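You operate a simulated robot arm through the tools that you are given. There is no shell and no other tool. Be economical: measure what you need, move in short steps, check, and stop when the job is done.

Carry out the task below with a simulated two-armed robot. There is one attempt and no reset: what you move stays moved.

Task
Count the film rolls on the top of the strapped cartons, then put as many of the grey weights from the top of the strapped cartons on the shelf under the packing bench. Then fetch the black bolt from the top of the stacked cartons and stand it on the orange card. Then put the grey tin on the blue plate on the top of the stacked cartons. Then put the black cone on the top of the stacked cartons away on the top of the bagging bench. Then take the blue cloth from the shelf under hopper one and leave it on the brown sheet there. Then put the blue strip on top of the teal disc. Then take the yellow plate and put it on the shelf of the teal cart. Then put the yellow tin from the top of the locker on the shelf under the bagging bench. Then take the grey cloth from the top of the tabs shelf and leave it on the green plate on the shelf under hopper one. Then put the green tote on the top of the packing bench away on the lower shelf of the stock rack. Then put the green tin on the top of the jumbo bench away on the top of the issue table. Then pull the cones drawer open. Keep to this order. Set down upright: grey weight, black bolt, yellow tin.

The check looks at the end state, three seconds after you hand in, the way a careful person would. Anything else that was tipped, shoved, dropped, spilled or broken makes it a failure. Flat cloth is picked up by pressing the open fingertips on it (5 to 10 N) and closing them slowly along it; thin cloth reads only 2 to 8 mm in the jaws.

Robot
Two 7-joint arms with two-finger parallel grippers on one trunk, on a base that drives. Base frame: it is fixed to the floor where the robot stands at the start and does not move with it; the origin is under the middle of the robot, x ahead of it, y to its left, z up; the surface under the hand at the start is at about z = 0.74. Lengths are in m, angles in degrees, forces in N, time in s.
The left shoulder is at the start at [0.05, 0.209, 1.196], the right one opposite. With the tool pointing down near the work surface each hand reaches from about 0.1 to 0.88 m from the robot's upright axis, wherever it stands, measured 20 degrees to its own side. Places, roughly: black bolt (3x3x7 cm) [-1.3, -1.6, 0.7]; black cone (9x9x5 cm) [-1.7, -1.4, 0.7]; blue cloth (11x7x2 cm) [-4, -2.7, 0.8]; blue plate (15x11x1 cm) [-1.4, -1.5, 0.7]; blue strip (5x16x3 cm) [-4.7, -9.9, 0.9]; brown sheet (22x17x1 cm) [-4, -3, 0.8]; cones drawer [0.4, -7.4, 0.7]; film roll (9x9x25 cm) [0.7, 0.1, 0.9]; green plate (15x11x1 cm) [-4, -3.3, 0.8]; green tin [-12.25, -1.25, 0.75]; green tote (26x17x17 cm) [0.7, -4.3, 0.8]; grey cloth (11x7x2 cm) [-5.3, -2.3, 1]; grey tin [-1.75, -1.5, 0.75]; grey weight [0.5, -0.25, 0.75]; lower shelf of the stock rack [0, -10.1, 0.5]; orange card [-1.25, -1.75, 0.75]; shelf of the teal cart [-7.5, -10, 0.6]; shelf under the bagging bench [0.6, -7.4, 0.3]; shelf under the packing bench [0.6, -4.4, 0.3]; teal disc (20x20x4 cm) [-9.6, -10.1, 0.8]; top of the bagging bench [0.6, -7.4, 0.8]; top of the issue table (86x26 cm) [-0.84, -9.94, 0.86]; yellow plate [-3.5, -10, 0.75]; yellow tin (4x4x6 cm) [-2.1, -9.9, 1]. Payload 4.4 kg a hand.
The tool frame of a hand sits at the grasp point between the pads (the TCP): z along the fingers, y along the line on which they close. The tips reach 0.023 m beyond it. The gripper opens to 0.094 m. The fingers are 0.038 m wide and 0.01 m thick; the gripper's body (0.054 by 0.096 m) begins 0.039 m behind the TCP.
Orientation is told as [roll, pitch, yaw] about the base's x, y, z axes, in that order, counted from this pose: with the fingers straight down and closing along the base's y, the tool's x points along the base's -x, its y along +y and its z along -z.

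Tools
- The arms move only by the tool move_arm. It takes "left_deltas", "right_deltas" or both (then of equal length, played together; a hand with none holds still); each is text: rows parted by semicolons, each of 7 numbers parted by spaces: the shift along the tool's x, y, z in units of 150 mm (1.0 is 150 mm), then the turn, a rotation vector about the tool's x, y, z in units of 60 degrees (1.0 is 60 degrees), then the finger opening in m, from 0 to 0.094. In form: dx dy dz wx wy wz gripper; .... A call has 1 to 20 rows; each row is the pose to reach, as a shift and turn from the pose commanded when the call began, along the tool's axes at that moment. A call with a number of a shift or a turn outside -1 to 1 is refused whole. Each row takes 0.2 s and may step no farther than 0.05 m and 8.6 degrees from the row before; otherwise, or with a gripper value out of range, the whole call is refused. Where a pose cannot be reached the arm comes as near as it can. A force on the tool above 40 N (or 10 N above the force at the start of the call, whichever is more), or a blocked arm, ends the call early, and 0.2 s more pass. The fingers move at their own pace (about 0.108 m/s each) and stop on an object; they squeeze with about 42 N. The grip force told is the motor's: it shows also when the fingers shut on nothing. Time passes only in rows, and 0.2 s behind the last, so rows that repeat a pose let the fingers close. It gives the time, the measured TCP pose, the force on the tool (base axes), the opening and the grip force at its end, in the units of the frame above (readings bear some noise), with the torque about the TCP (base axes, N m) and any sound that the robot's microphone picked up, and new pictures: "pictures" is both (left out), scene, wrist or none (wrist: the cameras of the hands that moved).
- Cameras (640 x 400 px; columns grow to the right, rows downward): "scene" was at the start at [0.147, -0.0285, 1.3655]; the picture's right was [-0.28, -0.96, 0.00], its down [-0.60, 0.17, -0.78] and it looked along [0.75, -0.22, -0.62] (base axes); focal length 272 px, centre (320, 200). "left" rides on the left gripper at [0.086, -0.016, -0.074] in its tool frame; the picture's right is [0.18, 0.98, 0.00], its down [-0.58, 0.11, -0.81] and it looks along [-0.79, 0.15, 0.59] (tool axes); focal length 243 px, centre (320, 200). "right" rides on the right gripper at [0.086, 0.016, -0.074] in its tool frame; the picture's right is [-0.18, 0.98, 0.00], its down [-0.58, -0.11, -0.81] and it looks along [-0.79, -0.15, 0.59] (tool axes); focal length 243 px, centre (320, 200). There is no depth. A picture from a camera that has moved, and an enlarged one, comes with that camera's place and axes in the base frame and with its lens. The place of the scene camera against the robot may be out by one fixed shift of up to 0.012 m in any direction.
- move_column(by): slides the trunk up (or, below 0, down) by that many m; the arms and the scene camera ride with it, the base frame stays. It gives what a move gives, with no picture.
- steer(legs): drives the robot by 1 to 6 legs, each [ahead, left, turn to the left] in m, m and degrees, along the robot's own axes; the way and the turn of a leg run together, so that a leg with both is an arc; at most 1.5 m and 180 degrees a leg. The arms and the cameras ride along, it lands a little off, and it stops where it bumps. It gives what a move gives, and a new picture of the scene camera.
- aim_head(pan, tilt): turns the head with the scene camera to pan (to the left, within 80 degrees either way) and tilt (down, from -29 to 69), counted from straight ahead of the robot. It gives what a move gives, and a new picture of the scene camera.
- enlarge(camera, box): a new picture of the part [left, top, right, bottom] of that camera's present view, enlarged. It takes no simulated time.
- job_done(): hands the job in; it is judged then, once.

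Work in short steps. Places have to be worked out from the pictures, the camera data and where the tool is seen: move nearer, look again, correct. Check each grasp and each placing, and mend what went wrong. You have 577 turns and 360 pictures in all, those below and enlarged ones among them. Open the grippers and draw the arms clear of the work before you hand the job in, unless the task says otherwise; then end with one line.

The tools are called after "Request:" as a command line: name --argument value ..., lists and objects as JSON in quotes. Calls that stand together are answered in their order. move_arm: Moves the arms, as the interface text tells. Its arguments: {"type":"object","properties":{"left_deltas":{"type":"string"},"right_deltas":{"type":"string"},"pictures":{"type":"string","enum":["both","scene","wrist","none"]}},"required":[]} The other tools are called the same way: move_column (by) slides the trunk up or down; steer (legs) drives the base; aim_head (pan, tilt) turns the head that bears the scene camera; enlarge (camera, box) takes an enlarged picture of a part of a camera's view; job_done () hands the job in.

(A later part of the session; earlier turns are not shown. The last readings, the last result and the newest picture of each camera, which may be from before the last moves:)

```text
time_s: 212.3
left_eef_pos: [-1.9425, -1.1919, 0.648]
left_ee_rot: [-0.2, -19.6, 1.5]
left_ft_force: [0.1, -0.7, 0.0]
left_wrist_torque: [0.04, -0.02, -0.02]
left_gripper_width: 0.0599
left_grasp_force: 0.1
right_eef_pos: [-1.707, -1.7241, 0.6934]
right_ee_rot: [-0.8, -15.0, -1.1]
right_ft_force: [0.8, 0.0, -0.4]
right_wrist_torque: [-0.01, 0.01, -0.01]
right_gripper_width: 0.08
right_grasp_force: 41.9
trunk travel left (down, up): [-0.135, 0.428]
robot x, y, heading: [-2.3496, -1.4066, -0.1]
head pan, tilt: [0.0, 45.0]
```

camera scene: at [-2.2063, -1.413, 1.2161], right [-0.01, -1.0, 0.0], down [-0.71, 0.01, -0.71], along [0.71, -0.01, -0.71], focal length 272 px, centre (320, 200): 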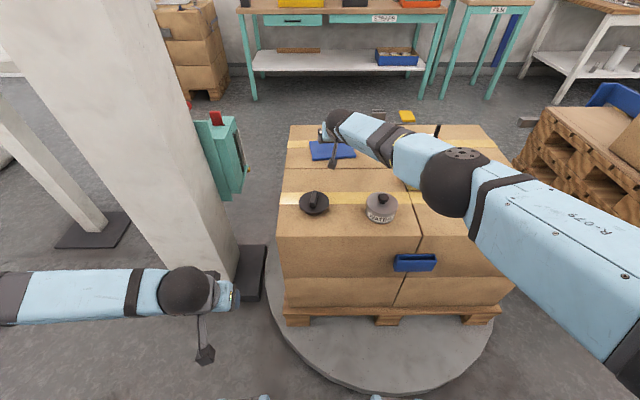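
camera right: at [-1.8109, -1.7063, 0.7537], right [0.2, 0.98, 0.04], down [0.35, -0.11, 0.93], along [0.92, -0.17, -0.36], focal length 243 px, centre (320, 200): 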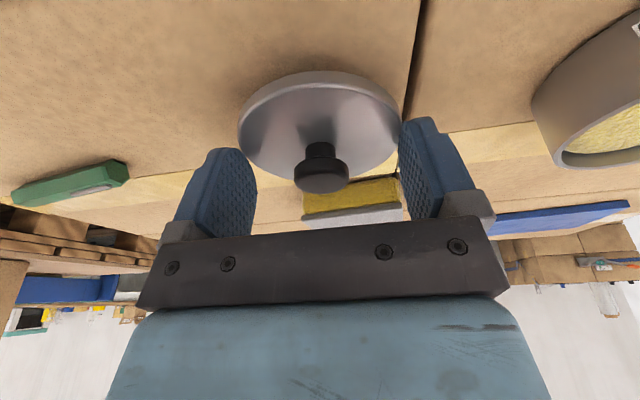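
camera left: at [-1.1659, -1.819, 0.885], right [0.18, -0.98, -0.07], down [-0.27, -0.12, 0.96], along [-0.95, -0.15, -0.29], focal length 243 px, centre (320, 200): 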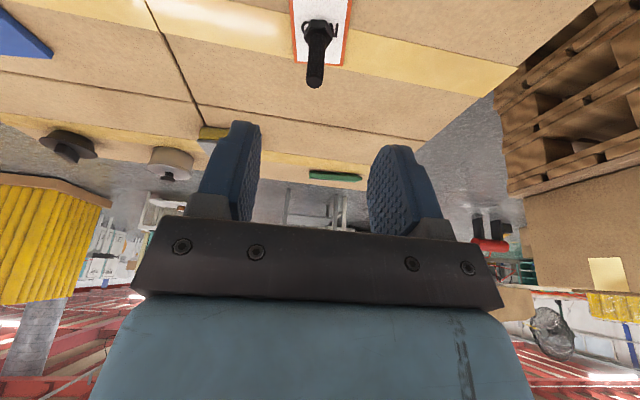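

Not touching yet; a few more mm.

Request:
move_arm --right_deltas "0.003 0 0.013 0 0 0 0.06; 0.007 0 0.026 0 0 0 0.06" --pictures "none"

Request:
move_arm --right_deltas "0.003 0 0.013 0 0 0 0.06; 0.007 0 0.026 0 0 0 0.06" --pictures "wrist"

```text
time_s: 212.9
left_eef_pos: [-1.9411, -1.1922, 0.6483]
left_ee_rot: [-0.2, -19.7, 1.5]
left_ft_force: [-0.2, -0.3, -0.1]
left_wrist_torque: [0.01, -0.03, 0.02]
left_gripper_width: 0.0598
left_grasp_force: 0.1
right_eef_pos: [-1.707, -1.7256, 0.6885]
right_ee_rot: [-0.6, -15.1, -1.1]
right_ft_force: [-0.6, 0.6, 0.1]
right_wrist_torque: [-0.02, -0.01, -0.02]
right_gripper_width: 0.0797
right_grasp_force: 42.0
trunk travel left (down, up): [-0.135, 0.428]
robot x, y, heading: [-2.3542, -1.4044, -0.5]
head pan, tilt: [0.0, 45.0]
```

```text
time_s: 213.5
left_eef_pos: [-1.9413, -1.1915, 0.6495]
left_ee_rot: [-0.4, -19.8, 1.5]
left_ft_force: [-0.4, -0.1, 0.1]
left_wrist_torque: [0.01, 0.0, 0.01]
left_gripper_width: 0.0601
left_grasp_force: 0.1
right_eef_pos: [-1.7073, -1.724, 0.6867]
right_ee_rot: [-0.6, -15.2, -1.1]
right_ft_force: [-3.4, -0.5, 8.6]
right_wrist_torque: [-0.17, 0.18, 0.04]
right_gripper_width: 0.0798
right_grasp_force: 42.1
trunk travel left (down, up): [-0.135, 0.428]
robot x, y, heading: [-2.3518, -1.4069, -0.2]
head pan, tilt: [0.0, 45.0]
camera right: at [-1.8098, -1.7049, 0.7373], right [0.2, 0.98, 0.04], down [0.35, -0.11, 0.93], along [0.92, -0.17, -0.36], focal length 243 px, centre (320, 200)
```

right: 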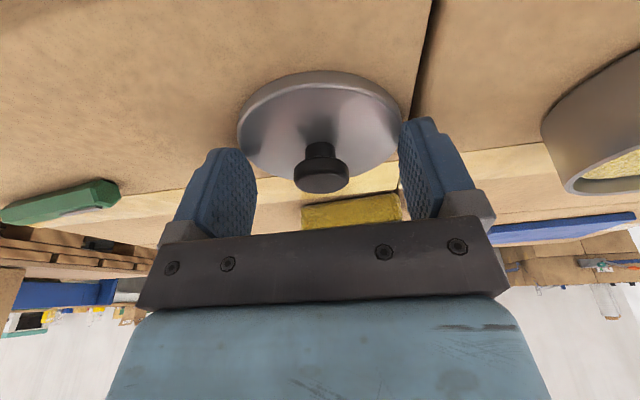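

Contact with the surface. I open and rise.

Request:
move_arm --right_deltas "-0.003 0 -0.01 0 0 0 0.06; -0.003 0 -0.01 0 0 0 0.094; -0.003 0 -0.01 0 0 0 0.094; -0.03 0 -0.15 0 0 0 0.094; -0.1 0 -0.4 0 0 0 0.094; -0.17 0 -0.7 0 0 0 0.094" --pictures "wrist"

```text
time_s: 214.9
left_eef_pos: [-1.9418, -1.1924, 0.6483]
left_ee_rot: [-0.3, -19.8, 1.5]
left_ft_force: [0.1, 0.0, -0.3]
left_wrist_torque: [-0.04, -0.01, 0.02]
left_gripper_width: 0.0598
left_grasp_force: 0.1
right_eef_pos: [-1.713, -1.721, 0.7951]
right_ee_rot: [-0.7, -15.0, -1.1]
right_ft_force: [-0.2, -0.8, 0.2]
right_wrist_torque: [-0.02, -0.02, 0.02]
right_gripper_width: 0.0941
right_grasp_force: 0.1
trunk travel left (down, up): [-0.135, 0.428]
robot x, y, heading: [-2.3545, -1.4058, -0.0]
head pan, tilt: [0.0, 45.0]
camera right: at [-1.8153, -1.7023, 0.8453], right [0.2, 0.98, 0.04], down [0.35, -0.1, 0.93], along [0.92, -0.17, -0.36], focal length 243 px, centre (320, 200)
```

right: 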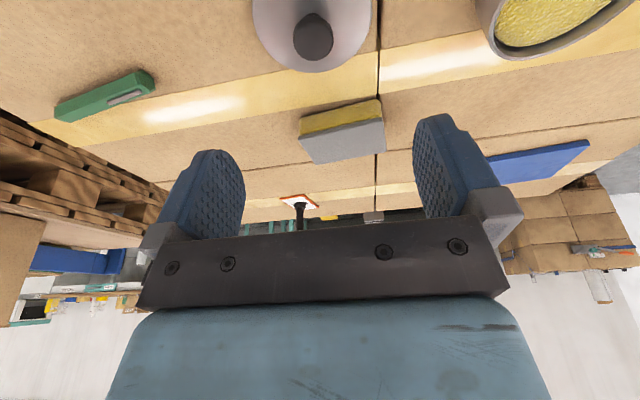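

The lid lies well. Now I tilt back to 45° and line up behind the open tin body.

Request:
move_arm --right_deltas "0.06 0.16 -0.02 0 -0.08 0 0.094; 0.12 0.33 -0.03 0 -0.17 0 0.094; 0.18 0.5 -0.05 0 -0.25 0 0.094; 0.24 0.66 -0.07 0 -0.34 0 0.094; 0.31 0.82 -0.09 0 -0.42 0 0.094; 0.367 0.973 -0.1 0 -0.5 0 0.094; 0.367 0.973 -0.1 0 -0.5 0 0.094" --pictures "wrist"

```text
time_s: 216.5
left_eef_pos: [-1.9422, -1.1916, 0.6482]
left_ee_rot: [-0.2, -19.7, 1.6]
left_ft_force: [0.1, 0.4, 0.1]
left_wrist_torque: [0.0, 0.02, -0.03]
left_gripper_width: 0.0599
left_grasp_force: 0.1
right_eef_pos: [-1.7647, -1.5749, 0.7937]
right_ee_rot: [-1.0, -45.2, -0.6]
right_ft_force: [-0.1, -0.4, -0.3]
right_wrist_torque: [0.0, 0.0, -0.01]
right_gripper_width: 0.094
right_grasp_force: 0.1
trunk travel left (down, up): [-0.135, 0.428]
robot x, y, heading: [-2.3523, -1.4071, -0.6]
head pan, tilt: [0.0, 45.0]
camera right: at [-1.8785, -1.556, 0.7862], right [0.15, 0.98, 0.12], down [-0.16, -0.09, 0.98], along [0.97, -0.17, 0.15], focal length 243 px, centre (320, 200)
```

right: 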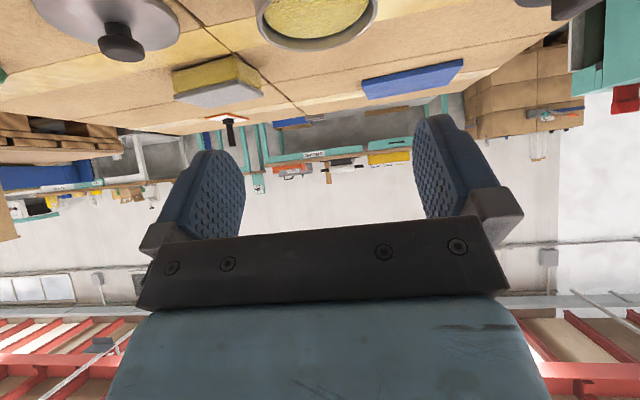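

Centred. I go in around the body and close.

Request:
move_arm --right_deltas "0.1 0 0.05 0 0 0 0.094; 0.198 0 0.2 0 0 0 0.094; 0.198 0 0.45 0 0 0 0.094; 0.198 0 0.65 0 0 0 0.094; 0.198 0 0.754 0 0 0 0.094; 0.198 0 0.754 0 0 0 0.094; 0.198 0 0.754 0 0 0 0.084; 0.198 0 0.754 0 0 0 0.078; 0.198 0 0.754 0 0 0 0.06; 0.198 0 0.754 0 0 0 0.06" --pictures "wrist"

```text
time_s: 218.7
left_eef_pos: [-1.9421, -1.1922, 0.6473]
left_ee_rot: [-0.3, -19.7, 1.5]
left_ft_force: [0.2, -0.1, 0.5]
left_wrist_torque: [-0.02, 0.02, -0.01]
left_gripper_width: 0.06
left_grasp_force: 0.0
right_eef_pos: [-1.7038, -1.5778, 0.6904]
right_ee_rot: [-0.8, -45.1, -0.6]
right_ft_force: [-0.5, 2.7, -0.1]
right_wrist_torque: [0.23, -0.05, 0.04]
right_gripper_width: 0.0782
right_grasp_force: 42.7
trunk travel left (down, up): [-0.135, 0.428]
robot x, y, heading: [-2.3523, -1.4051, -0.5]
head pan, tilt: [0.0, 45.0]
camera right: at [-1.8172, -1.5598, 0.6837], right [0.15, 0.98, 0.12], down [-0.16, -0.09, 0.98], along [0.97, -0.17, 0.15], focal length 243 px, centre (320, 200)
```

right: 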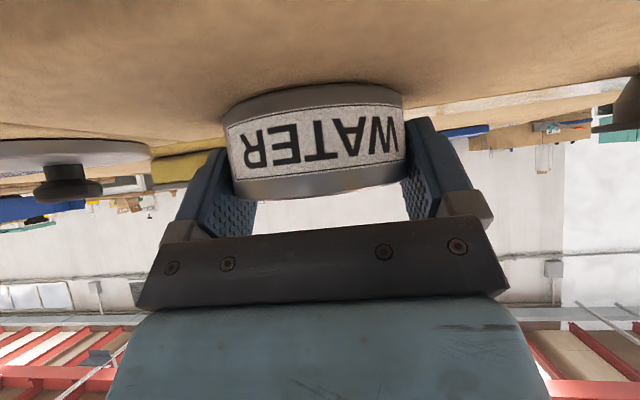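

Body held at 78 mm. I lift slowly, keeping level.

Request:
move_arm --right_deltas "-0.03 0 -0.03 0 0 0 0.06; -0.08 0 -0.08 0 0 0 0.06; -0.14 0 -0.14 0 0 0 0.06; -0.2 0 -0.2 0 0 0 0.06; -0.27 0 -0.27 0 0 0 0.06; -0.33 0 -0.33 0 0 0 0.06; -0.33 0 -0.33 0 0 0 0.06" --pictures "wrist"

```text
time_s: 220.3
left_eef_pos: [-1.9417, -1.1911, 0.6484]
left_ee_rot: [-0.2, -19.7, 1.4]
left_ft_force: [-0.3, 0.6, -0.3]
left_wrist_torque: [-0.01, 0.01, -0.03]
left_gripper_width: 0.06
left_grasp_force: 0.0
right_eef_pos: [-1.7053, -1.5776, 0.7593]
right_ee_rot: [-1.0, -45.2, -0.7]
right_ft_force: [-0.4, 0.5, -5.8]
right_wrist_torque: [-0.02, 0.01, 0.04]
right_gripper_width: 0.0784
right_grasp_force: 42.3
trunk travel left (down, up): [-0.135, 0.428]
robot x, y, heading: [-2.3497, -1.4059, -0.3]
head pan, tilt: [0.0, 45.0]
camera right: at [-1.8193, -1.5588, 0.7515], right [0.15, 0.98, 0.12], down [-0.16, -0.09, 0.98], along [0.97, -0.17, 0.15], focal length 243 px, centre (320, 200)
```

right: 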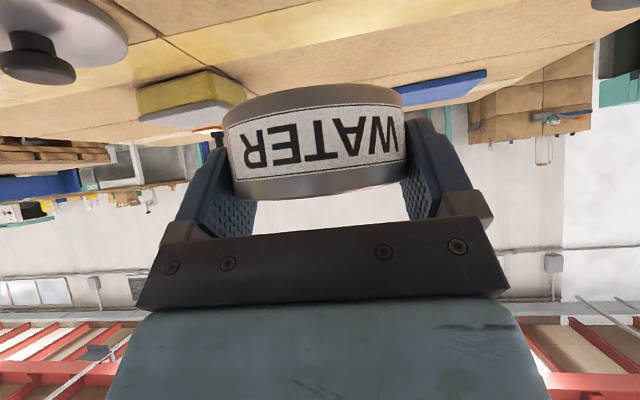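

Now the horizontal carry to above the plate, in two gentle moves.

Request:
move_arm --right_deltas "-0.08 0.05 0.08 0 0 0 0.06; -0.2 0.13 0.2 0 0 0 0.06; -0.34 0.21 0.34 0 0 0 0.06; -0.48 0.3 0.48 0 0 0 0.06; -0.6 0.38 0.6 0 0 0 0.06; -0.688 0.433 0.688 0 0 0 0.06" --pictures "none"

Request:
move_arm --right_deltas "-0.08 0.05 0.08 0 0 0 0.06; -0.2 0.13 0.2 0 0 0 0.06; -0.34 0.21 0.34 0 0 0 0.06; -0.48 0.3 0.48 0 0 0 0.06; -0.6 0.38 0.6 0 0 0 0.06; -0.67 0.433 0.67 0 0 0 0.06; -0.67 0.433 0.67 0 0 0 0.06" --pictures "both"

```text
time_s: 221.7
left_eef_pos: [-1.9411, -1.1919, 0.6487]
left_ee_rot: [-0.3, -19.7, 1.5]
left_ft_force: [0.7, -0.2, -0.2]
left_wrist_torque: [0.01, -0.02, 0.01]
left_gripper_width: 0.0597
left_grasp_force: 0.1
right_eef_pos: [-1.5581, -1.5172, 0.7598]
right_ee_rot: [-1.0, -45.0, -0.5]
right_ft_force: [-0.1, -0.5, -4.9]
right_wrist_torque: [0.02, 0.03, -0.02]
right_gripper_width: 0.0782
right_grasp_force: 41.8
trunk travel left (down, up): [-0.135, 0.428]
robot x, y, heading: [-2.3494, -1.4089, -0.4]
head pan, tilt: [0.0, 45.0]
```

```text
time_s: 223.3
left_eef_pos: [-1.9411, -1.1932, 0.6484]
left_ee_rot: [-0.2, -19.7, 1.6]
left_ft_force: [0.1, -0.8, -0.5]
left_wrist_torque: [0.0, 0.0, -0.01]
left_gripper_width: 0.0601
left_grasp_force: 0.0
right_eef_pos: [-1.4246, -1.4597, 0.7588]
right_ee_rot: [-0.9, -45.1, -0.6]
right_ft_force: [0.6, -0.6, -5.1]
right_wrist_torque: [0.02, 0.04, 0.01]
right_gripper_width: 0.078
right_grasp_force: 41.8
right hand out of reach, approached as far as the arm can: row 6, 7
trunk travel left (down, up): [-0.135, 0.428]
robot x, y, heading: [-2.3511, -1.4087, -0.7]
head pan, tilt: [0.0, 45.0]
camera scene: at [-2.2053, -1.4137, 1.2159], right [-0.01, -1.0, 0.0], down [-0.71, 0.01, -0.71], along [0.71, -0.01, -0.71], focal length 272 px, centre (320, 200)
camera right: at [-1.5378, -1.4413, 0.7523], right [0.15, 0.98, 0.12], down [-0.16, -0.09, 0.98], along [0.98, -0.17, 0.14], focal length 243 px, centre (320, 200)
```

scene: 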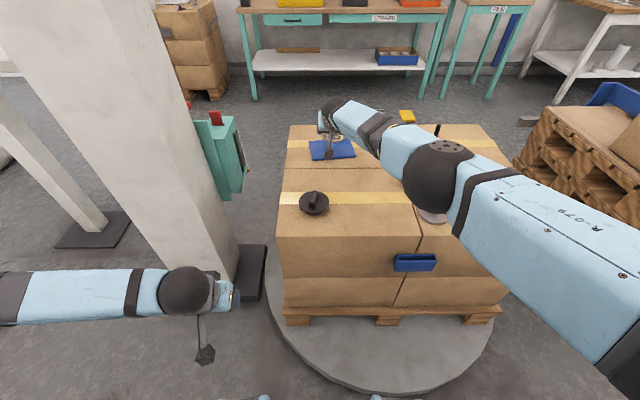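
right: 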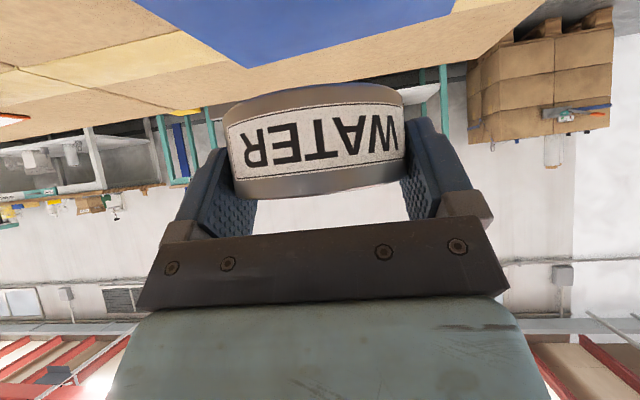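

Slightly short of the plate's centre at the arm's limit. I drive the base ahead 2.5 cm and then lower the tin over the plate centre.

Request:
steer --legs '[[0.025, 0, 0]]'

Request:
move_arm --right_deltas "0.05 0.03 0.05 0 0 0 0.06; 0.1 0.07 0.1 0 0 0 0.06; 0.17 0.07 0.17 0 0 0 0.06; 0.2 0.07 0.2 0 0 0 0.06; 0.2 0.07 0.2 0 0 0 0.06" --pictures "wrist"

```text
time_s: 224.1
left_eef_pos: [-1.9166, -1.192, 0.648]
left_ee_rot: [-0.3, -19.7, 1.5]
left_ft_force: [0.0, 0.9, -0.7]
left_wrist_torque: [0.0, 0.02, -0.01]
left_gripper_width: 0.0599
left_grasp_force: 0.2
right_eef_pos: [-1.3987, -1.4595, 0.7579]
right_ee_rot: [-0.8, -45.0, -0.6]
right_ft_force: [-0.1, 1.1, -4.8]
right_wrist_torque: [-0.03, -0.01, 0.0]
right_gripper_width: 0.0781
right_grasp_force: 41.5
trunk travel left (down, up): [-0.135, 0.428]
robot x, y, heading: [-2.3217, -1.4062, -0.4]
head pan, tilt: [0.0, 45.0]
camera scene: at [-2.1789, -1.4136, 1.2158], right [-0.01, -1.0, 0.0], down [-0.71, 0.01, -0.71], along [0.71, -0.01, -0.71], focal length 272 px, centre (320, 200)
```

scene: 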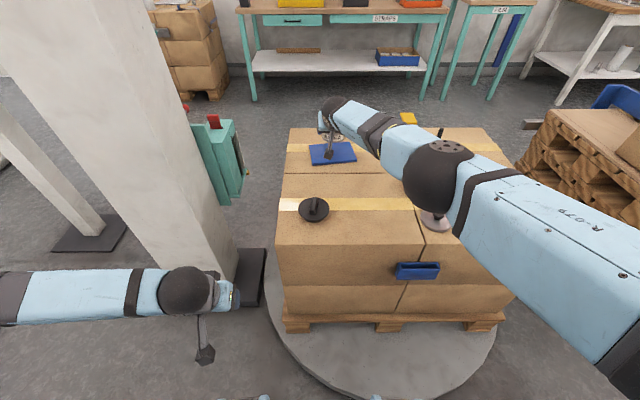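

```text
time_s: 225.3
left_eef_pos: [-1.9166, -1.192, 0.648]
left_ee_rot: [-0.2, -19.7, 1.4]
left_ft_force: [0.8, -0.1, -0.1]
left_wrist_torque: [0.01, -0.03, 0.0]
left_gripper_width: 0.06
left_grasp_force: 0.0
right_eef_pos: [-1.4081, -1.4579, 0.7236]
right_ee_rot: [-0.9, -45.0, -0.6]
right_ft_force: [0.4, 0.3, -5.5]
right_wrist_torque: [-0.01, 0.02, 0.01]
right_gripper_width: 0.0783
right_grasp_force: 42.4
right hand out of reach, approached as far as the arm can: row 1, 2, 3, 4, 5
trunk travel left (down, up): [-0.135, 0.428]
robot x, y, heading: [-2.3285, -1.4104, -0.4]
head pan, tilt: [0.0, 45.0]
camera right: at [-1.5222, -1.439, 0.7168], right [0.15, 0.98, 0.12], down [-0.16, -0.09, 0.98], along [0.98, -0.17, 0.14], focal length 243 px, centre (320, 200)
```

right: 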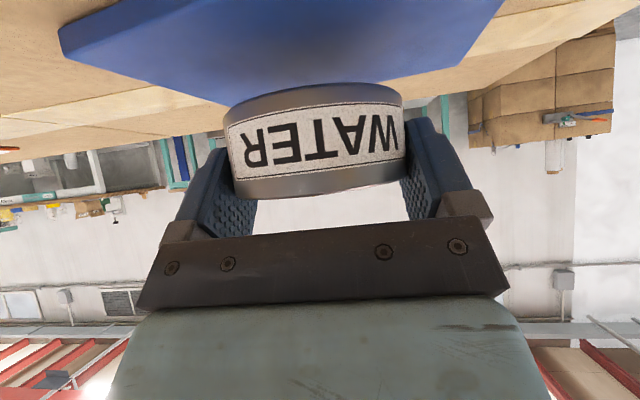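

The tin is inside the plate's outline (centre within 1 cm). I lower it slowly.

Request:
move_arm --right_deltas "0.02 0 0.02 0 0 0 0.06; 0.04 0 0.04 0 0 0 0.06; 0.06 0 0.06 0 0 0 0.06; 0.08 0 0.08 0 0 0 0.06" --pictures "none"

Request:
move_arm --right_deltas "0.012 0 0.012 0 0 0 0.06; 0.024 0 0.024 0 0 0 0.06" --pictures "none"

```text
time_s: 226.3
left_eef_pos: [-1.9155, -1.1909, 0.647]
left_ee_rot: [-0.3, -19.7, 1.5]
left_ft_force: [-0.6, -0.9, 0.8]
left_wrist_torque: [0.02, 0.02, 0.04]
left_gripper_width: 0.06
left_grasp_force: 0.0
right_eef_pos: [-1.4103, -1.4581, 0.7176]
right_ee_rot: [-1.0, -45.1, -0.7]
right_ft_force: [0.8, 0.3, -5.5]
right_wrist_torque: [0.03, 0.0, -0.01]
right_gripper_width: 0.078
right_grasp_force: 41.8
right hand out of reach, approached as far as the arm can: row 2, 3, 4
trunk travel left (down, up): [-0.135, 0.428]
robot x, y, heading: [-2.3266, -1.4052, -0.7]
head pan, tilt: [0.0, 45.0]
```

```text
time_s: 226.9
left_eef_pos: [-1.9149, -1.1928, 0.6485]
left_ee_rot: [-0.3, -19.7, 1.5]
left_ft_force: [0.3, 0.8, 0.2]
left_wrist_torque: [0.0, -0.02, -0.01]
left_gripper_width: 0.06
left_grasp_force: 0.1
right_eef_pos: [-1.4105, -1.4594, 0.7139]
right_ee_rot: [-0.9, -45.0, -0.6]
right_ft_force: [0.3, 0.1, -4.9]
right_wrist_torque: [-0.01, 0.02, -0.01]
right_gripper_width: 0.0778
right_grasp_force: 41.8
trunk travel left (down, up): [-0.135, 0.428]
robot x, y, heading: [-2.3283, -1.4099, -0.5]
head pan, tilt: [0.0, 45.0]
```

At the arm's limit, so I lower with the trunk instead, in small amounts.

Request:
move_column --by -0.01

Request:
move_column --by -0.003

```text
time_s: 227.5
left_eef_pos: [-1.9166, -1.193, 0.6383]
left_ee_rot: [-0.2, -19.7, 1.5]
left_ft_force: [-0.3, 0.0, 0.0]
left_wrist_torque: [-0.02, 0.03, -0.03]
left_gripper_width: 0.0599
left_grasp_force: 0.1
right_eef_pos: [-1.4121, -1.4585, 0.7047]
right_ee_rot: [-0.9, -45.1, -0.6]
right_ft_force: [-0.4, 1.0, -5.7]
right_wrist_torque: [-0.02, 0.03, -0.01]
right_gripper_width: 0.078
right_grasp_force: 41.7
trunk travel left (down, up): [-0.125, 0.438]
robot x, y, heading: [-2.3284, -1.4063, -0.3]
head pan, tilt: [0.0, 45.0]
```

```text
time_s: 228.0
left_eef_pos: [-1.9157, -1.1916, 0.6345]
left_ee_rot: [-0.2, -19.7, 1.5]
left_ft_force: [0.4, 0.2, 0.3]
left_wrist_torque: [-0.01, 0.0, -0.03]
left_gripper_width: 0.0601
left_grasp_force: 0.1
right_eef_pos: [-1.4111, -1.4587, 0.7021]
right_ee_rot: [-0.8, -45.0, -0.6]
right_ft_force: [1.1, 0.4, -2.7]
right_wrist_torque: [0.12, -0.07, -0.03]
right_gripper_width: 0.0781
right_grasp_force: 42.1
trunk travel left (down, up): [-0.122, 0.441]
robot x, y, heading: [-2.3275, -1.4105, -0.3]
head pan, tilt: [0.0, 45.0]
```

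Just touching (the load is easing). Another 2 mm, then I open and withdraw along the fingers.

Request:
move_column --by -0.002

Request:
move_arm --right_deltas "0 0 0 0 0 0 0.094; 0 0 0 0 0 0 0.094; 0 0 -0.1 0 0 0 0.094; 0 0 -0.3 0 0 0 0.094; 0 0 -0.6 0 0 0 0.094; 0 0 -0.8 0 0 0 0.094" --pictures "both"

```text
time_s: 228.5
left_eef_pos: [-1.9153, -1.1926, 0.633]
left_ee_rot: [-0.3, -19.7, 1.4]
left_ft_force: [-0.6, -0.1, 1.0]
left_wrist_torque: [-0.01, 0.01, 0.02]
left_gripper_width: 0.0601
left_grasp_force: 0.0
right_eef_pos: [-1.4116, -1.4586, 0.7031]
right_ee_rot: [-0.9, -45.2, -0.6]
right_ft_force: [4.1, -0.7, 6.5]
right_wrist_torque: [0.42, -0.06, -0.12]
right_gripper_width: 0.078
right_grasp_force: 42.6
trunk travel left (down, up): [-0.12, 0.443]
robot x, y, heading: [-2.325, -1.4073, -0.4]
head pan, tilt: [0.0, 45.0]
```

```text
time_s: 229.9
left_eef_pos: [-1.9157, -1.1927, 0.6348]
left_ee_rot: [-0.3, -19.8, 1.5]
left_ft_force: [0.7, 0.3, 0.2]
left_wrist_torque: [-0.03, -0.03, -0.02]
left_gripper_width: 0.06
left_grasp_force: 0.0
right_eef_pos: [-1.4976, -1.4547, 0.7856]
right_ee_rot: [-1.0, -45.2, -0.6]
right_ft_force: [-0.6, 0.2, -0.2]
right_wrist_torque: [0.0, 0.01, -0.03]
right_gripper_width: 0.094
right_grasp_force: 0.1
trunk travel left (down, up): [-0.12, 0.443]
robot x, y, heading: [-2.3305, -1.4059, -0.2]
head pan, tilt: [0.0, 45.0]
camera scene: at [-2.1809, -1.4137, 1.2011], right [-0.01, -1.0, 0.0], down [-0.71, 0.01, -0.71], along [0.71, -0.01, -0.71], focal length 272 px, centre (320, 200)
camera right: at [-1.6113, -1.4368, 0.778], right [0.15, 0.98, 0.12], down [-0.16, -0.09, 0.98], along [0.97, -0.17, 0.15], focal length 243 px, centre (320, 200)
```

scene: 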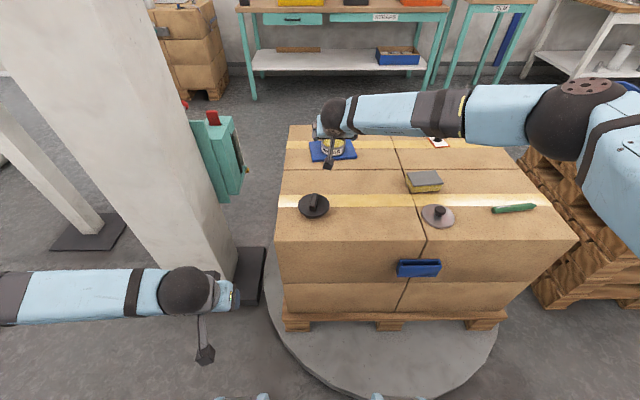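
right: 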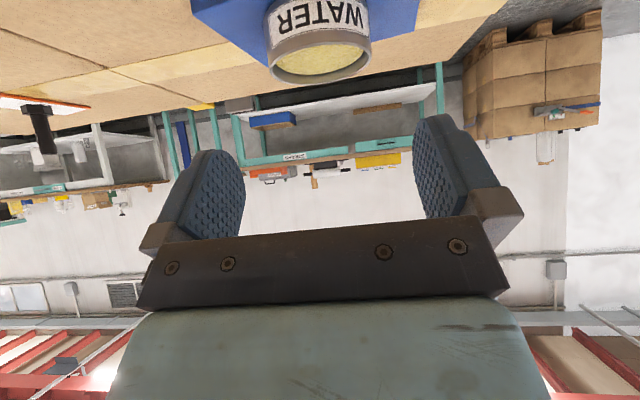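

The open tin stands on the plate, nothing spilled. Now I go back for the lid at [-1.711,-1.722].

Request:
move_arm --right_deltas "0.1 -0.15 -0.18 0 0 0 0.094; 0.25 -0.33 -0.31 0 0 0 0.094; 0.4 -0.51 -0.43 0 0 0 0.094; 0.56 -0.7 -0.54 0 0 0 0.094; 0.72 -0.89 -0.63 0 0 0 0.094" --pictures "none"

Request:
move_arm --right_deltas "0.14 -0.18 -0.14 0 0 0 0.094; 0.28 -0.35 -0.27 0 0 0 0.094; 0.42 -0.53 -0.4 0 0 0 0.094; 0.57 -0.71 -0.52 0 0 0 0.094; 0.72 -0.89 -0.63 0 0 0 0.094; 0.72 -0.89 -0.63 0 0 0 0.094" --pictures "wrist"

```text
time_s: 231.1
left_eef_pos: [-1.916, -1.193, 0.6335]
left_ee_rot: [-0.2, -19.9, 1.5]
left_ft_force: [0.4, -1.1, 0.2]
left_wrist_torque: [0.02, 0.03, -0.04]
left_gripper_width: 0.0598
left_grasp_force: 0.2
right_eef_pos: [-1.6439, -1.5876, 0.7804]
right_ee_rot: [-0.8, -45.2, -0.6]
right_ft_force: [-0.2, 0.1, 1.0]
right_wrist_torque: [-0.03, -0.02, 0.03]
right_gripper_width: 0.0939
right_grasp_force: 0.1
trunk travel left (down, up): [-0.12, 0.443]
robot x, y, heading: [-2.3288, -1.4073, -0.2]
head pan, tilt: [0.0, 45.0]
```

```text
time_s: 232.5
left_eef_pos: [-1.9154, -1.1912, 0.6334]
left_ee_rot: [-0.3, -19.7, 1.5]
left_ft_force: [-0.6, 0.2, 0.3]
left_wrist_torque: [0.02, 0.01, 0.01]
left_gripper_width: 0.0602
left_grasp_force: 0.2
right_eef_pos: [-1.7896, -1.7177, 0.7698]
right_ee_rot: [-1.0, -45.2, -0.6]
right_ft_force: [0.1, -0.4, -0.4]
right_wrist_torque: [0.0, -0.02, -0.03]
right_gripper_width: 0.0942
right_grasp_force: 0.0
trunk travel left (down, up): [-0.12, 0.443]
robot x, y, heading: [-2.325, -1.4091, -0.4]
head pan, tilt: [0.0, 45.0]
camera right: at [-1.9025, -1.7, 0.7614], right [0.15, 0.98, 0.12], down [-0.16, -0.09, 0.98], along [0.97, -0.17, 0.15], focal length 243 px, centre (320, 200)
```

right: 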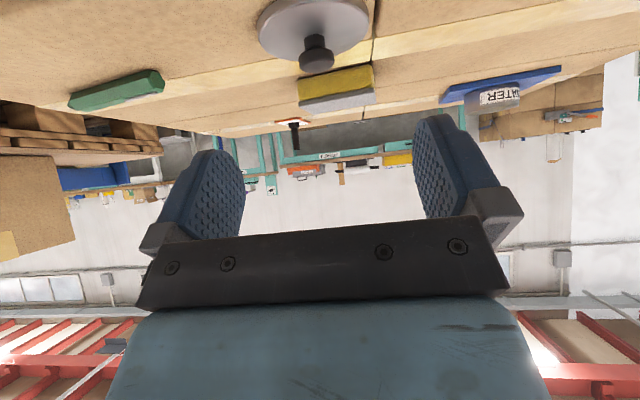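

The lid's rim is thin, so at this 45° tilt I'll take it by its knob (z≈0.67–0.69). I move in with the fingers either side of the knob and close.

Request:
move_arm --right_deltas "-0.02 -0.02 0.2 0 0 0 0.06; -0.03 -0.02 0.4 0 0 0 0.06; -0.036 -0.02 0.6 0 0 0 0.06; -0.036 -0.02 0.68 0 0 0 0.06; -0.036 -0.02 0.68 0 0 0 0.06" --pictures "wrist"

```text
time_s: 233.7
left_eef_pos: [-1.9166, -1.1914, 0.6342]
left_ee_rot: [-0.4, -19.7, 1.4]
left_ft_force: [-0.1, 0.0, 0.8]
left_wrist_torque: [-0.02, -0.01, -0.01]
left_gripper_width: 0.06
left_grasp_force: 0.0
right_eef_pos: [-1.7116, -1.7231, 0.699]
right_ee_rot: [-1.1, -45.1, -0.5]
right_ft_force: [0.7, -0.3, -0.8]
right_wrist_torque: [0.0, 0.02, -0.02]
right_gripper_width: 0.0596
right_grasp_force: 0.0
trunk travel left (down, up): [-0.12, 0.443]
robot x, y, heading: [-2.3248, -1.4091, -0.4]
head pan, tilt: [0.0, 45.0]
camera right: at [-1.8257, -1.705, 0.6923], right [0.15, 0.98, 0.12], down [-0.16, -0.09, 0.98], along [0.97, -0.17, 0.15], focal length 243 px, centre (320, 200)
```

right: 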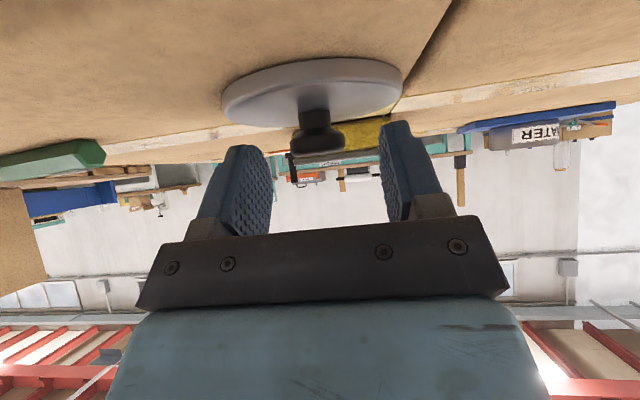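

Knob is between the tips, head at z≈0.68. I close on it.

Request:
move_arm --right_deltas "0 0 0 0 0 0 0.04; 0 0 0 0 0 0 0.0; 0 0 0 0 0 0 0.0; 0 0 0 0 0 0 0.0; -0.03 0 -0.03 0 0 0 0; -0.1 0 -0.1 0 0 0 0; -0.2 0 -0.2 0 0 0 0" --pictures "wrist"

```text
time_s: 235.3
left_eef_pos: [-1.916, -1.1913, 0.6331]
left_ee_rot: [-0.3, -19.7, 1.5]
left_ft_force: [-0.3, -0.1, -0.5]
left_wrist_torque: [-0.02, 0.0, 0.01]
left_gripper_width: 0.0599
left_grasp_force: 0.0
right_eef_pos: [-1.7114, -1.7234, 0.7433]
right_ee_rot: [-0.9, -45.1, -0.4]
right_ft_force: [0.3, 0.4, 0.0]
right_wrist_torque: [0.01, -0.01, 0.01]
right_gripper_width: 0.0246
right_grasp_force: 41.7
trunk travel left (down, up): [-0.12, 0.443]
robot x, y, heading: [-2.3266, -1.407, -0.5]
head pan, tilt: [0.0, 45.0]
camera right: at [-1.8249, -1.7045, 0.7354], right [0.15, 0.98, 0.12], down [-0.16, -0.09, 0.98], along [0.98, -0.17, 0.15], focal length 243 px, centre (320, 200)
```

right: 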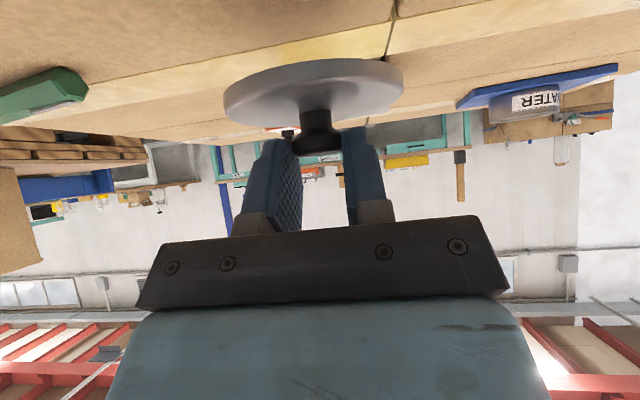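

Lid held level by its knob. I carry it to above the tin.

Request:
move_arm --right_deltas "-0.2 0.12 0 0 0 0 0; -0.36 0.3 0.12 0 0 0 0; -0.5 0.5 0.28 0 0 0 0; -0.65 0.7 0.44 0 0 0 0; -0.8 0.88 0.58 0 0 0 0" --pictures "none"

Request:
move_arm --right_deltas "-0.17 0.17 0.1 0 0 0 0; -0.33 0.35 0.22 0 0 0 0; -0.48 0.53 0.34 0 0 0 0; -0.63 0.71 0.46 0 0 0 0; -0.78 0.88 0.6 0 0 0 0; -0.78 0.88 0.6 0 0 0 0" --pictures "both"

```text
time_s: 236.5
left_eef_pos: [-1.9162, -1.1932, 0.6327]
left_ee_rot: [-0.3, -19.7, 1.5]
left_ft_force: [-0.7, -0.4, -0.6]
left_wrist_torque: [0.0, -0.02, 0.01]
left_gripper_width: 0.0599
left_grasp_force: 0.1
right_eef_pos: [-1.56, -1.591, 0.7642]
right_ee_rot: [-0.9, -45.1, -0.5]
right_ft_force: [-0.3, 0.6, -0.2]
right_wrist_torque: [-0.01, 0.02, 0.01]
right_gripper_width: 0.0245
right_grasp_force: 42.1
trunk travel left (down, up): [-0.12, 0.443]
robot x, y, heading: [-2.325, -1.407, -0.5]
head pan, tilt: [0.0, 45.0]
```

```text
time_s: 237.9
left_eef_pos: [-1.9158, -1.1924, 0.6324]
left_ee_rot: [-0.2, -19.8, 1.6]
left_ft_force: [0.0, 0.0, -0.7]
left_wrist_torque: [-0.02, 0.03, 0.02]
left_gripper_width: 0.0603
left_grasp_force: 0.0
right_eef_pos: [-1.4119, -1.4653, 0.7848]
right_ee_rot: [-0.9, -45.1, -0.6]
right_ft_force: [0.1, 0.4, 0.7]
right_wrist_torque: [0.02, -0.02, 0.0]
right_gripper_width: 0.0248
right_grasp_force: 42.2
trunk travel left (down, up): [-0.12, 0.443]
robot x, y, heading: [-2.3272, -1.4083, -0.7]
head pan, tilt: [0.0, 45.0]
camera scene: at [-2.1805, -1.4142, 1.2011], right [-0.01, -1.0, 0.0], down [-0.71, 0.01, -0.71], along [0.71, -0.01, -0.71], focal length 272 px, centre (320, 200)
camera right: at [-1.5263, -1.4471, 0.7769], right [0.15, 0.98, 0.12], down [-0.16, -0.09, 0.98], along [0.97, -0.17, 0.15], focal length 243 px, centre (320, 200)
```

scene: 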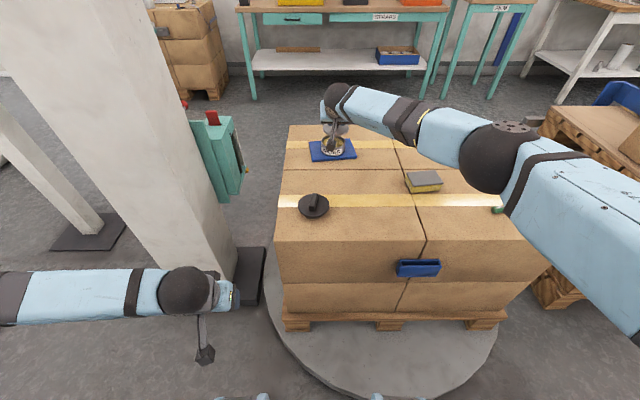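
right: 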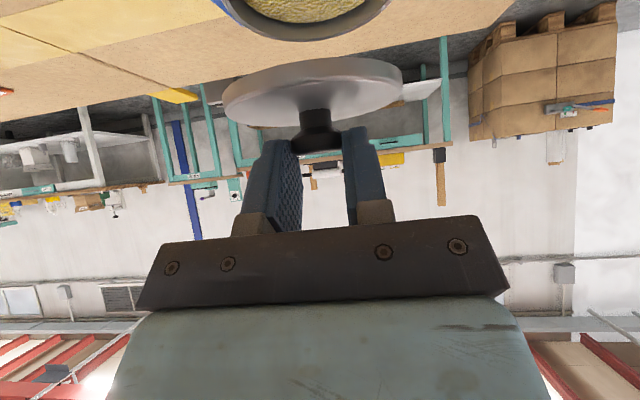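

Close. I lower 2 cm to compare lid and tin outlines more exactly.

Request:
move_arm --right_deltas "0.05 0.01 0.05 0 0 0 0; 0.094 0.027 0.094 0 0 0 0; 0.094 0.027 0.094 0 0 0 0" --pictures "wrist"

```text
time_s: 238.7
left_eef_pos: [-1.9152, -1.1922, 0.6343]
left_ee_rot: [-0.3, -19.7, 1.4]
left_ft_force: [0.9, -0.1, 0.1]
left_wrist_torque: [0.01, -0.01, -0.01]
left_gripper_width: 0.06
left_grasp_force: 0.1
right_eef_pos: [-1.4135, -1.4612, 0.7626]
right_ee_rot: [-1.0, -45.1, -0.5]
right_ft_force: [0.5, -0.5, -0.3]
right_wrist_torque: [0.0, 0.01, -0.01]
right_gripper_width: 0.0245
right_grasp_force: 42.0
trunk travel left (down, up): [-0.12, 0.443]
robot x, y, heading: [-2.3296, -1.4066, -0.3]
head pan, tilt: [0.0, 45.0]
camera right: at [-1.5273, -1.4422, 0.7547], right [0.15, 0.98, 0.12], down [-0.16, -0.09, 0.98], along [0.97, -0.17, 0.15], focal length 243 px, centre (320, 200)
```

right: 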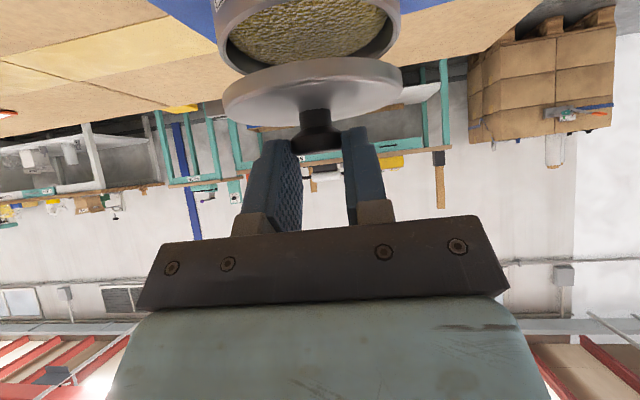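

Outlines agree to within about 3 mm. I nudge 3 mm back and lower until it seats, pressing lightly for the snap.

Request:
move_arm --right_deltas "0.035 0 0.02 0 0 0 0; 0.07 0 0.043 0 0 0 0; 0.085 0 0.058 0 0 0 0; 0.1 0 0.073 0 0 0 0" --pictures "wrist"

```text
time_s: 239.7
left_eef_pos: [-1.9161, -1.1919, 0.6338]
left_ee_rot: [-0.3, -19.8, 1.4]
left_ft_force: [0.4, 0.7, 0.2]
left_wrist_torque: [0.01, -0.01, -0.01]
left_gripper_width: 0.0601
left_grasp_force: 0.0
right_eef_pos: [-1.4171, -1.4608, 0.7445]
right_ee_rot: [-1.0, -45.2, -0.7]
right_ft_force: [-0.3, -0.4, 2.2]
right_wrist_torque: [0.07, 0.02, 0.03]
right_gripper_width: 0.0247
right_grasp_force: 41.9
trunk travel left (down, up): [-0.12, 0.443]
robot x, y, heading: [-2.3278, -1.408, -0.3]
head pan, tilt: [0.0, 45.0]
camera right: at [-1.5302, -1.442, 0.7367], right [0.15, 0.98, 0.12], down [-0.16, -0.09, 0.98], along [0.97, -0.17, 0.15], focal length 243 px, centre (320, 200)
```

right: 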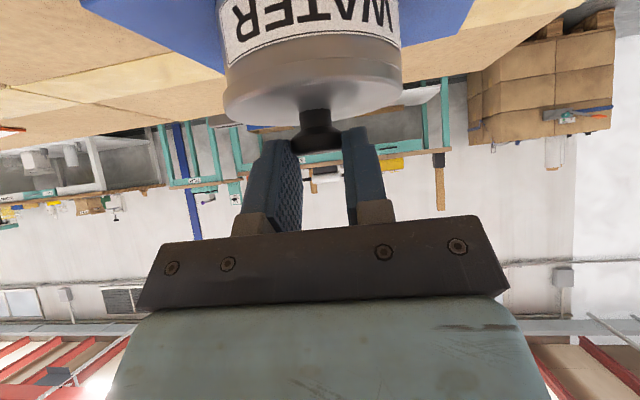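

Touching with the lid aligned. I press down a few more millimetres.

Request:
move_arm --right_deltas "0.012 0 0.012 0 0 0 0; 0.024 0 0.024 0 0 0 0; 0.036 0 0.036 0 0 0 0" --pictures "wrist"

```text
time_s: 240.5
left_eef_pos: [-1.9174, -1.1915, 0.6347]
left_ee_rot: [-0.3, -20.0, 1.5]
left_ft_force: [0.4, 0.0, -0.4]
left_wrist_torque: [0.02, -0.02, 0.0]
left_gripper_width: 0.0601
left_grasp_force: 0.2
right_eef_pos: [-1.4175, -1.4607, 0.7444]
right_ee_rot: [-0.9, -45.7, -0.6]
right_ft_force: [7.1, -1.6, 31.6]
right_wrist_torque: [0.04, -0.21, 0.13]
right_gripper_width: 0.0244
right_grasp_force: 41.6
trunk travel left (down, up): [-0.12, 0.443]
robot x, y, heading: [-2.3258, -1.4092, -0.4]
head pan, tilt: [0.0, 45.0]
camera right: at [-1.5308, -1.4423, 0.7355], right [0.15, 0.98, 0.12], down [-0.17, -0.09, 0.98], along [0.97, -0.17, 0.15], focal length 243 px, centre (320, 200)
```

right: 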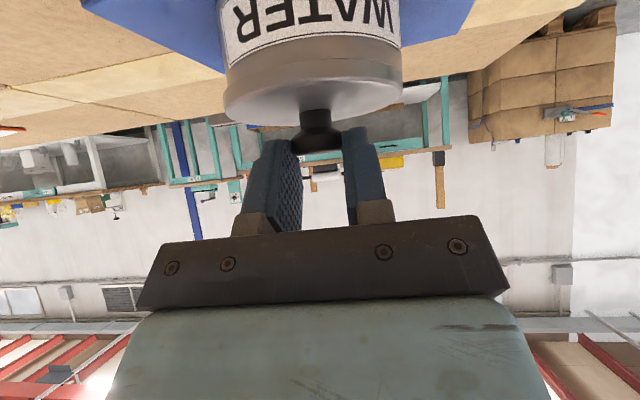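

No snap heard yet at 31 N. I enlarge to check the seating.

Request:
enlarge --camera "right" --box '[190, 0, 440, 156]'

```text
2.56 times, centred on (315, 78) of right
camera zoom: at [-1.5308, -1.4423, 0.7355], right [0.15, 0.98, 0.12], down [-0.17, -0.09, 0.98], along [0.97, -0.17, 0.15], focal length 621 px, centre (333, 512)
```

zoom: 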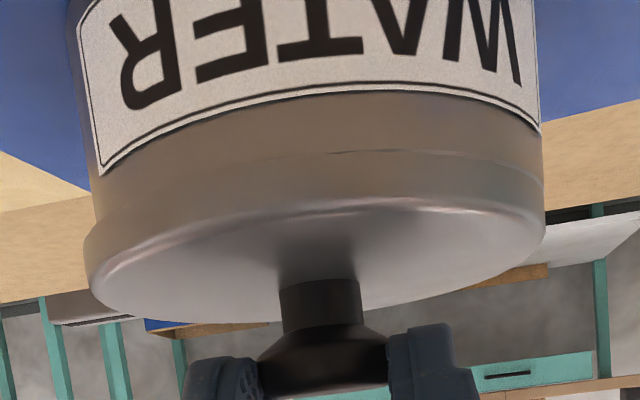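

The lid sits about 1 mm too far to the image's left (−y). I ease up, shift +1.2 mm in y and press again.

Request:
move_arm --right_deltas "-0.03 0 -0.03 0 0 0 0; -0.03 0.009 -0.03 0 0 0 0; 0 0.009 0 0 0 0 0; 0.005 0.009 0.005 0 0 0 0" --pictures "none"

```text
time_s: 241.5
left_eef_pos: [-1.9178, -1.1921, 0.6351]
left_ee_rot: [-0.3, -20.1, 1.6]
left_ft_force: [-0.1, -0.1, 0.5]
left_wrist_torque: [0.0, -0.01, -0.03]
left_gripper_width: 0.06
left_grasp_force: 0.1
right_eef_pos: [-1.4187, -1.4595, 0.7441]
right_ee_rot: [-0.8, -45.6, -0.6]
right_ft_force: [-6.2, -4.7, 39.6]
right_wrist_torque: [-0.25, 0.33, 0.16]
right_gripper_width: 0.0246
right_grasp_force: 42.1
trunk travel left (down, up): [-0.12, 0.443]
robot x, y, heading: [-2.3248, -1.4113, -0.4]
head pan, tilt: [0.0, 45.0]
heard: snap
```

Snap heard: the lid is on. I relieve the force, open and withdraw.

Request:
move_arm --right_deltas "-0.025 0 -0.025 0 0 0 0; -0.03 0 -0.03 0 0 0 0.03; -0.03 0 -0.03 0 0 0 0.06; -0.03 0 -0.03 0 0 0 0.06; -0.03 0 -0.2 0 0 0 0.06; -0.03 0 -0.5 0 0 0 0.06; -0.03 0 -0.8 0 0 0 0.06" --pictures "both"

```text
time_s: 243.1
left_eef_pos: [-1.916, -1.1934, 0.6334]
left_ee_rot: [-0.2, -19.9, 1.5]
left_ft_force: [-0.4, -0.5, 0.5]
left_wrist_torque: [-0.03, 0.01, 0.01]
left_gripper_width: 0.0601
left_grasp_force: 0.1
right_eef_pos: [-1.5034, -1.4558, 0.8225]
right_ee_rot: [-1.0, -45.2, -0.6]
right_ft_force: [0.2, -0.7, -0.5]
right_wrist_torque: [-0.02, -0.03, -0.03]
right_gripper_width: 0.0601
right_grasp_force: 0.1
trunk travel left (down, up): [-0.12, 0.443]
robot x, y, heading: [-2.3265, -1.4078, -0.7]
head pan, tilt: [0.0, 45.0]
camera scene: at [-2.1813, -1.4138, 1.2012], right [-0.01, -1.0, 0.0], down [-0.71, 0.01, -0.71], along [0.71, -0.01, -0.71], focal length 272 px, centre (320, 200)
camera right: at [-1.6165, -1.4378, 0.8157], right [0.15, 0.98, 0.12], down [-0.16, -0.09, 0.98], along [0.97, -0.17, 0.15], focal length 243 px, centre (320, 200)
```

scene: 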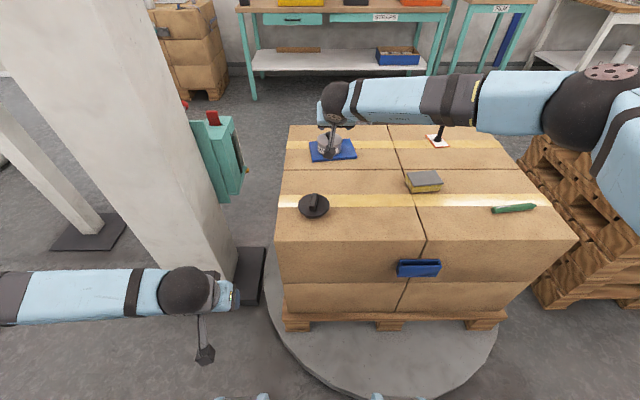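
right: 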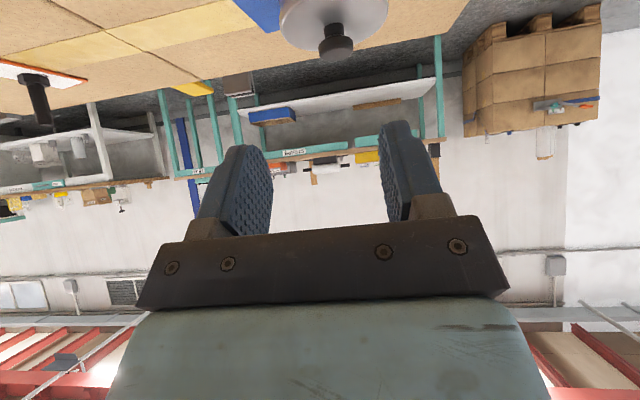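

The tin stands on the plate with its lid on. Next the black cone: I move over it with the fingers steeper (20°).

Request:
move_arm --right_deltas "0.15 0.06 -0.15 0 0.07 0 0.06; 0.31 0.12 -0.31 0 0.14 0 0.06; 0.47 0.18 -0.47 0 0.21 0 0.06; 0.63 0.24 -0.63 0 0.28 0 0.06; 0.79 0.3 -0.79 0 0.35 0 0.06; 0.943 0.353 -0.943 0 0.417 0 0.06; 0.943 0.353 -0.943 0 0.417 0 0.06" --pictures "both"

```text
time_s: 244.7
left_eef_pos: [-1.9156, -1.1928, 0.6328]
left_ee_rot: [-0.3, -19.6, 1.5]
left_ft_force: [-0.1, -0.3, -0.4]
left_wrist_torque: [0.01, 0.0, 0.02]
left_gripper_width: 0.0602
left_grasp_force: 0.0
right_eef_pos: [-1.7002, -1.398, 0.8256]
right_ee_rot: [-0.7, -20.1, -1.0]
right_ft_force: [-0.1, -0.1, -0.4]
right_wrist_torque: [0.0, 0.04, 0.01]
right_gripper_width: 0.0599
right_grasp_force: 0.0
trunk travel left (down, up): [-0.12, 0.443]
robot x, y, heading: [-2.3248, -1.4079, -0.6]
head pan, tilt: [0.0, 45.0]
camera scene: at [-2.1805, -1.4137, 1.2011], right [-0.01, -1.0, 0.0], down [-0.71, 0.01, -0.71], along [0.71, -0.01, -0.71], focal length 272 px, centre (320, 200)
camera right: at [-1.8074, -1.3807, 0.8654], right [0.19, 0.98, 0.05], down [0.27, -0.1, 0.96], along [0.94, -0.17, -0.28], focal length 243 px, centre (320, 200)
```

scene: 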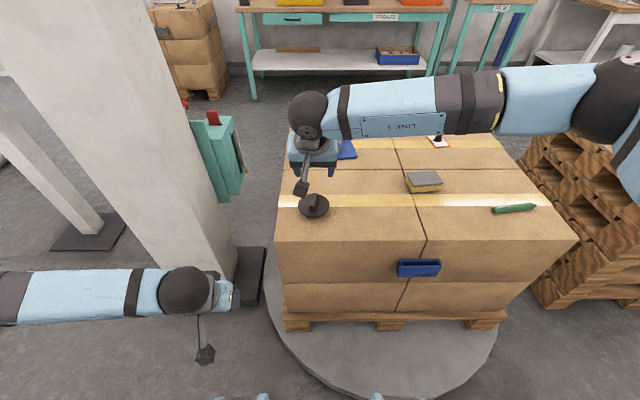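
right: 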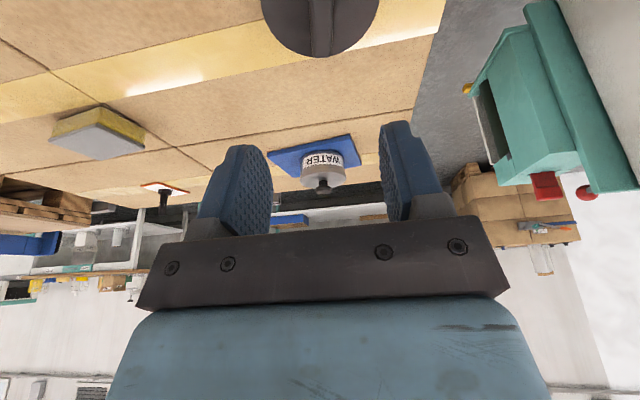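

Handle runs along x at about [-1.692,-1.396], square to the fingers. I descend around it.

Request:
move_arm --right_deltas "0.06 0.01 0.2 0 0 0 0.06; 0.12 0.01 0.4 0 0 0 0.06; 0.19 0.01 0.62 0 0 0 0.06; 0.19 0.01 0.62 0 0 0 0.06" --pictures "wrist"

```text
time_s: 245.7
left_eef_pos: [-1.9161, -1.1923, 0.6333]
left_ee_rot: [-0.3, -19.7, 1.5]
left_ft_force: [-0.4, 0.3, 0.6]
left_wrist_torque: [-0.02, -0.01, 0.03]
left_gripper_width: 0.0599
left_grasp_force: 0.0
right_eef_pos: [-1.6931, -1.4001, 0.7251]
right_ee_rot: [-0.7, -20.1, -1.0]
right_ft_force: [1.0, 0.2, 0.4]
right_wrist_torque: [0.02, -0.01, 0.0]
right_gripper_width: 0.0597
right_grasp_force: 0.1
trunk travel left (down, up): [-0.12, 0.443]
robot x, y, heading: [-2.3286, -1.4073, -0.4]
head pan, tilt: [0.0, 45.0]
camera right: at [-1.7991, -1.3816, 0.7667], right [0.19, 0.98, 0.05], down [0.27, -0.1, 0.96], along [0.94, -0.17, -0.28], focal length 243 px, centre (320, 200)
```

right: 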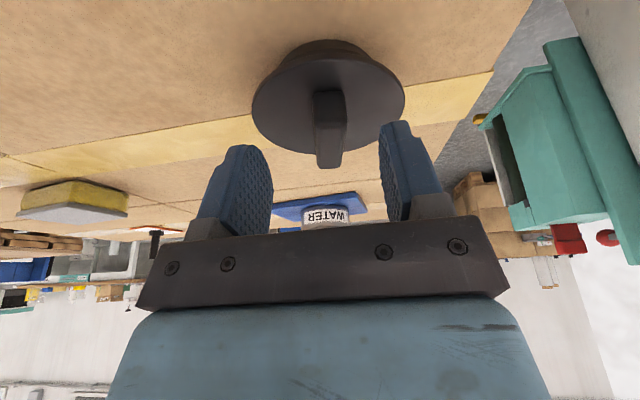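

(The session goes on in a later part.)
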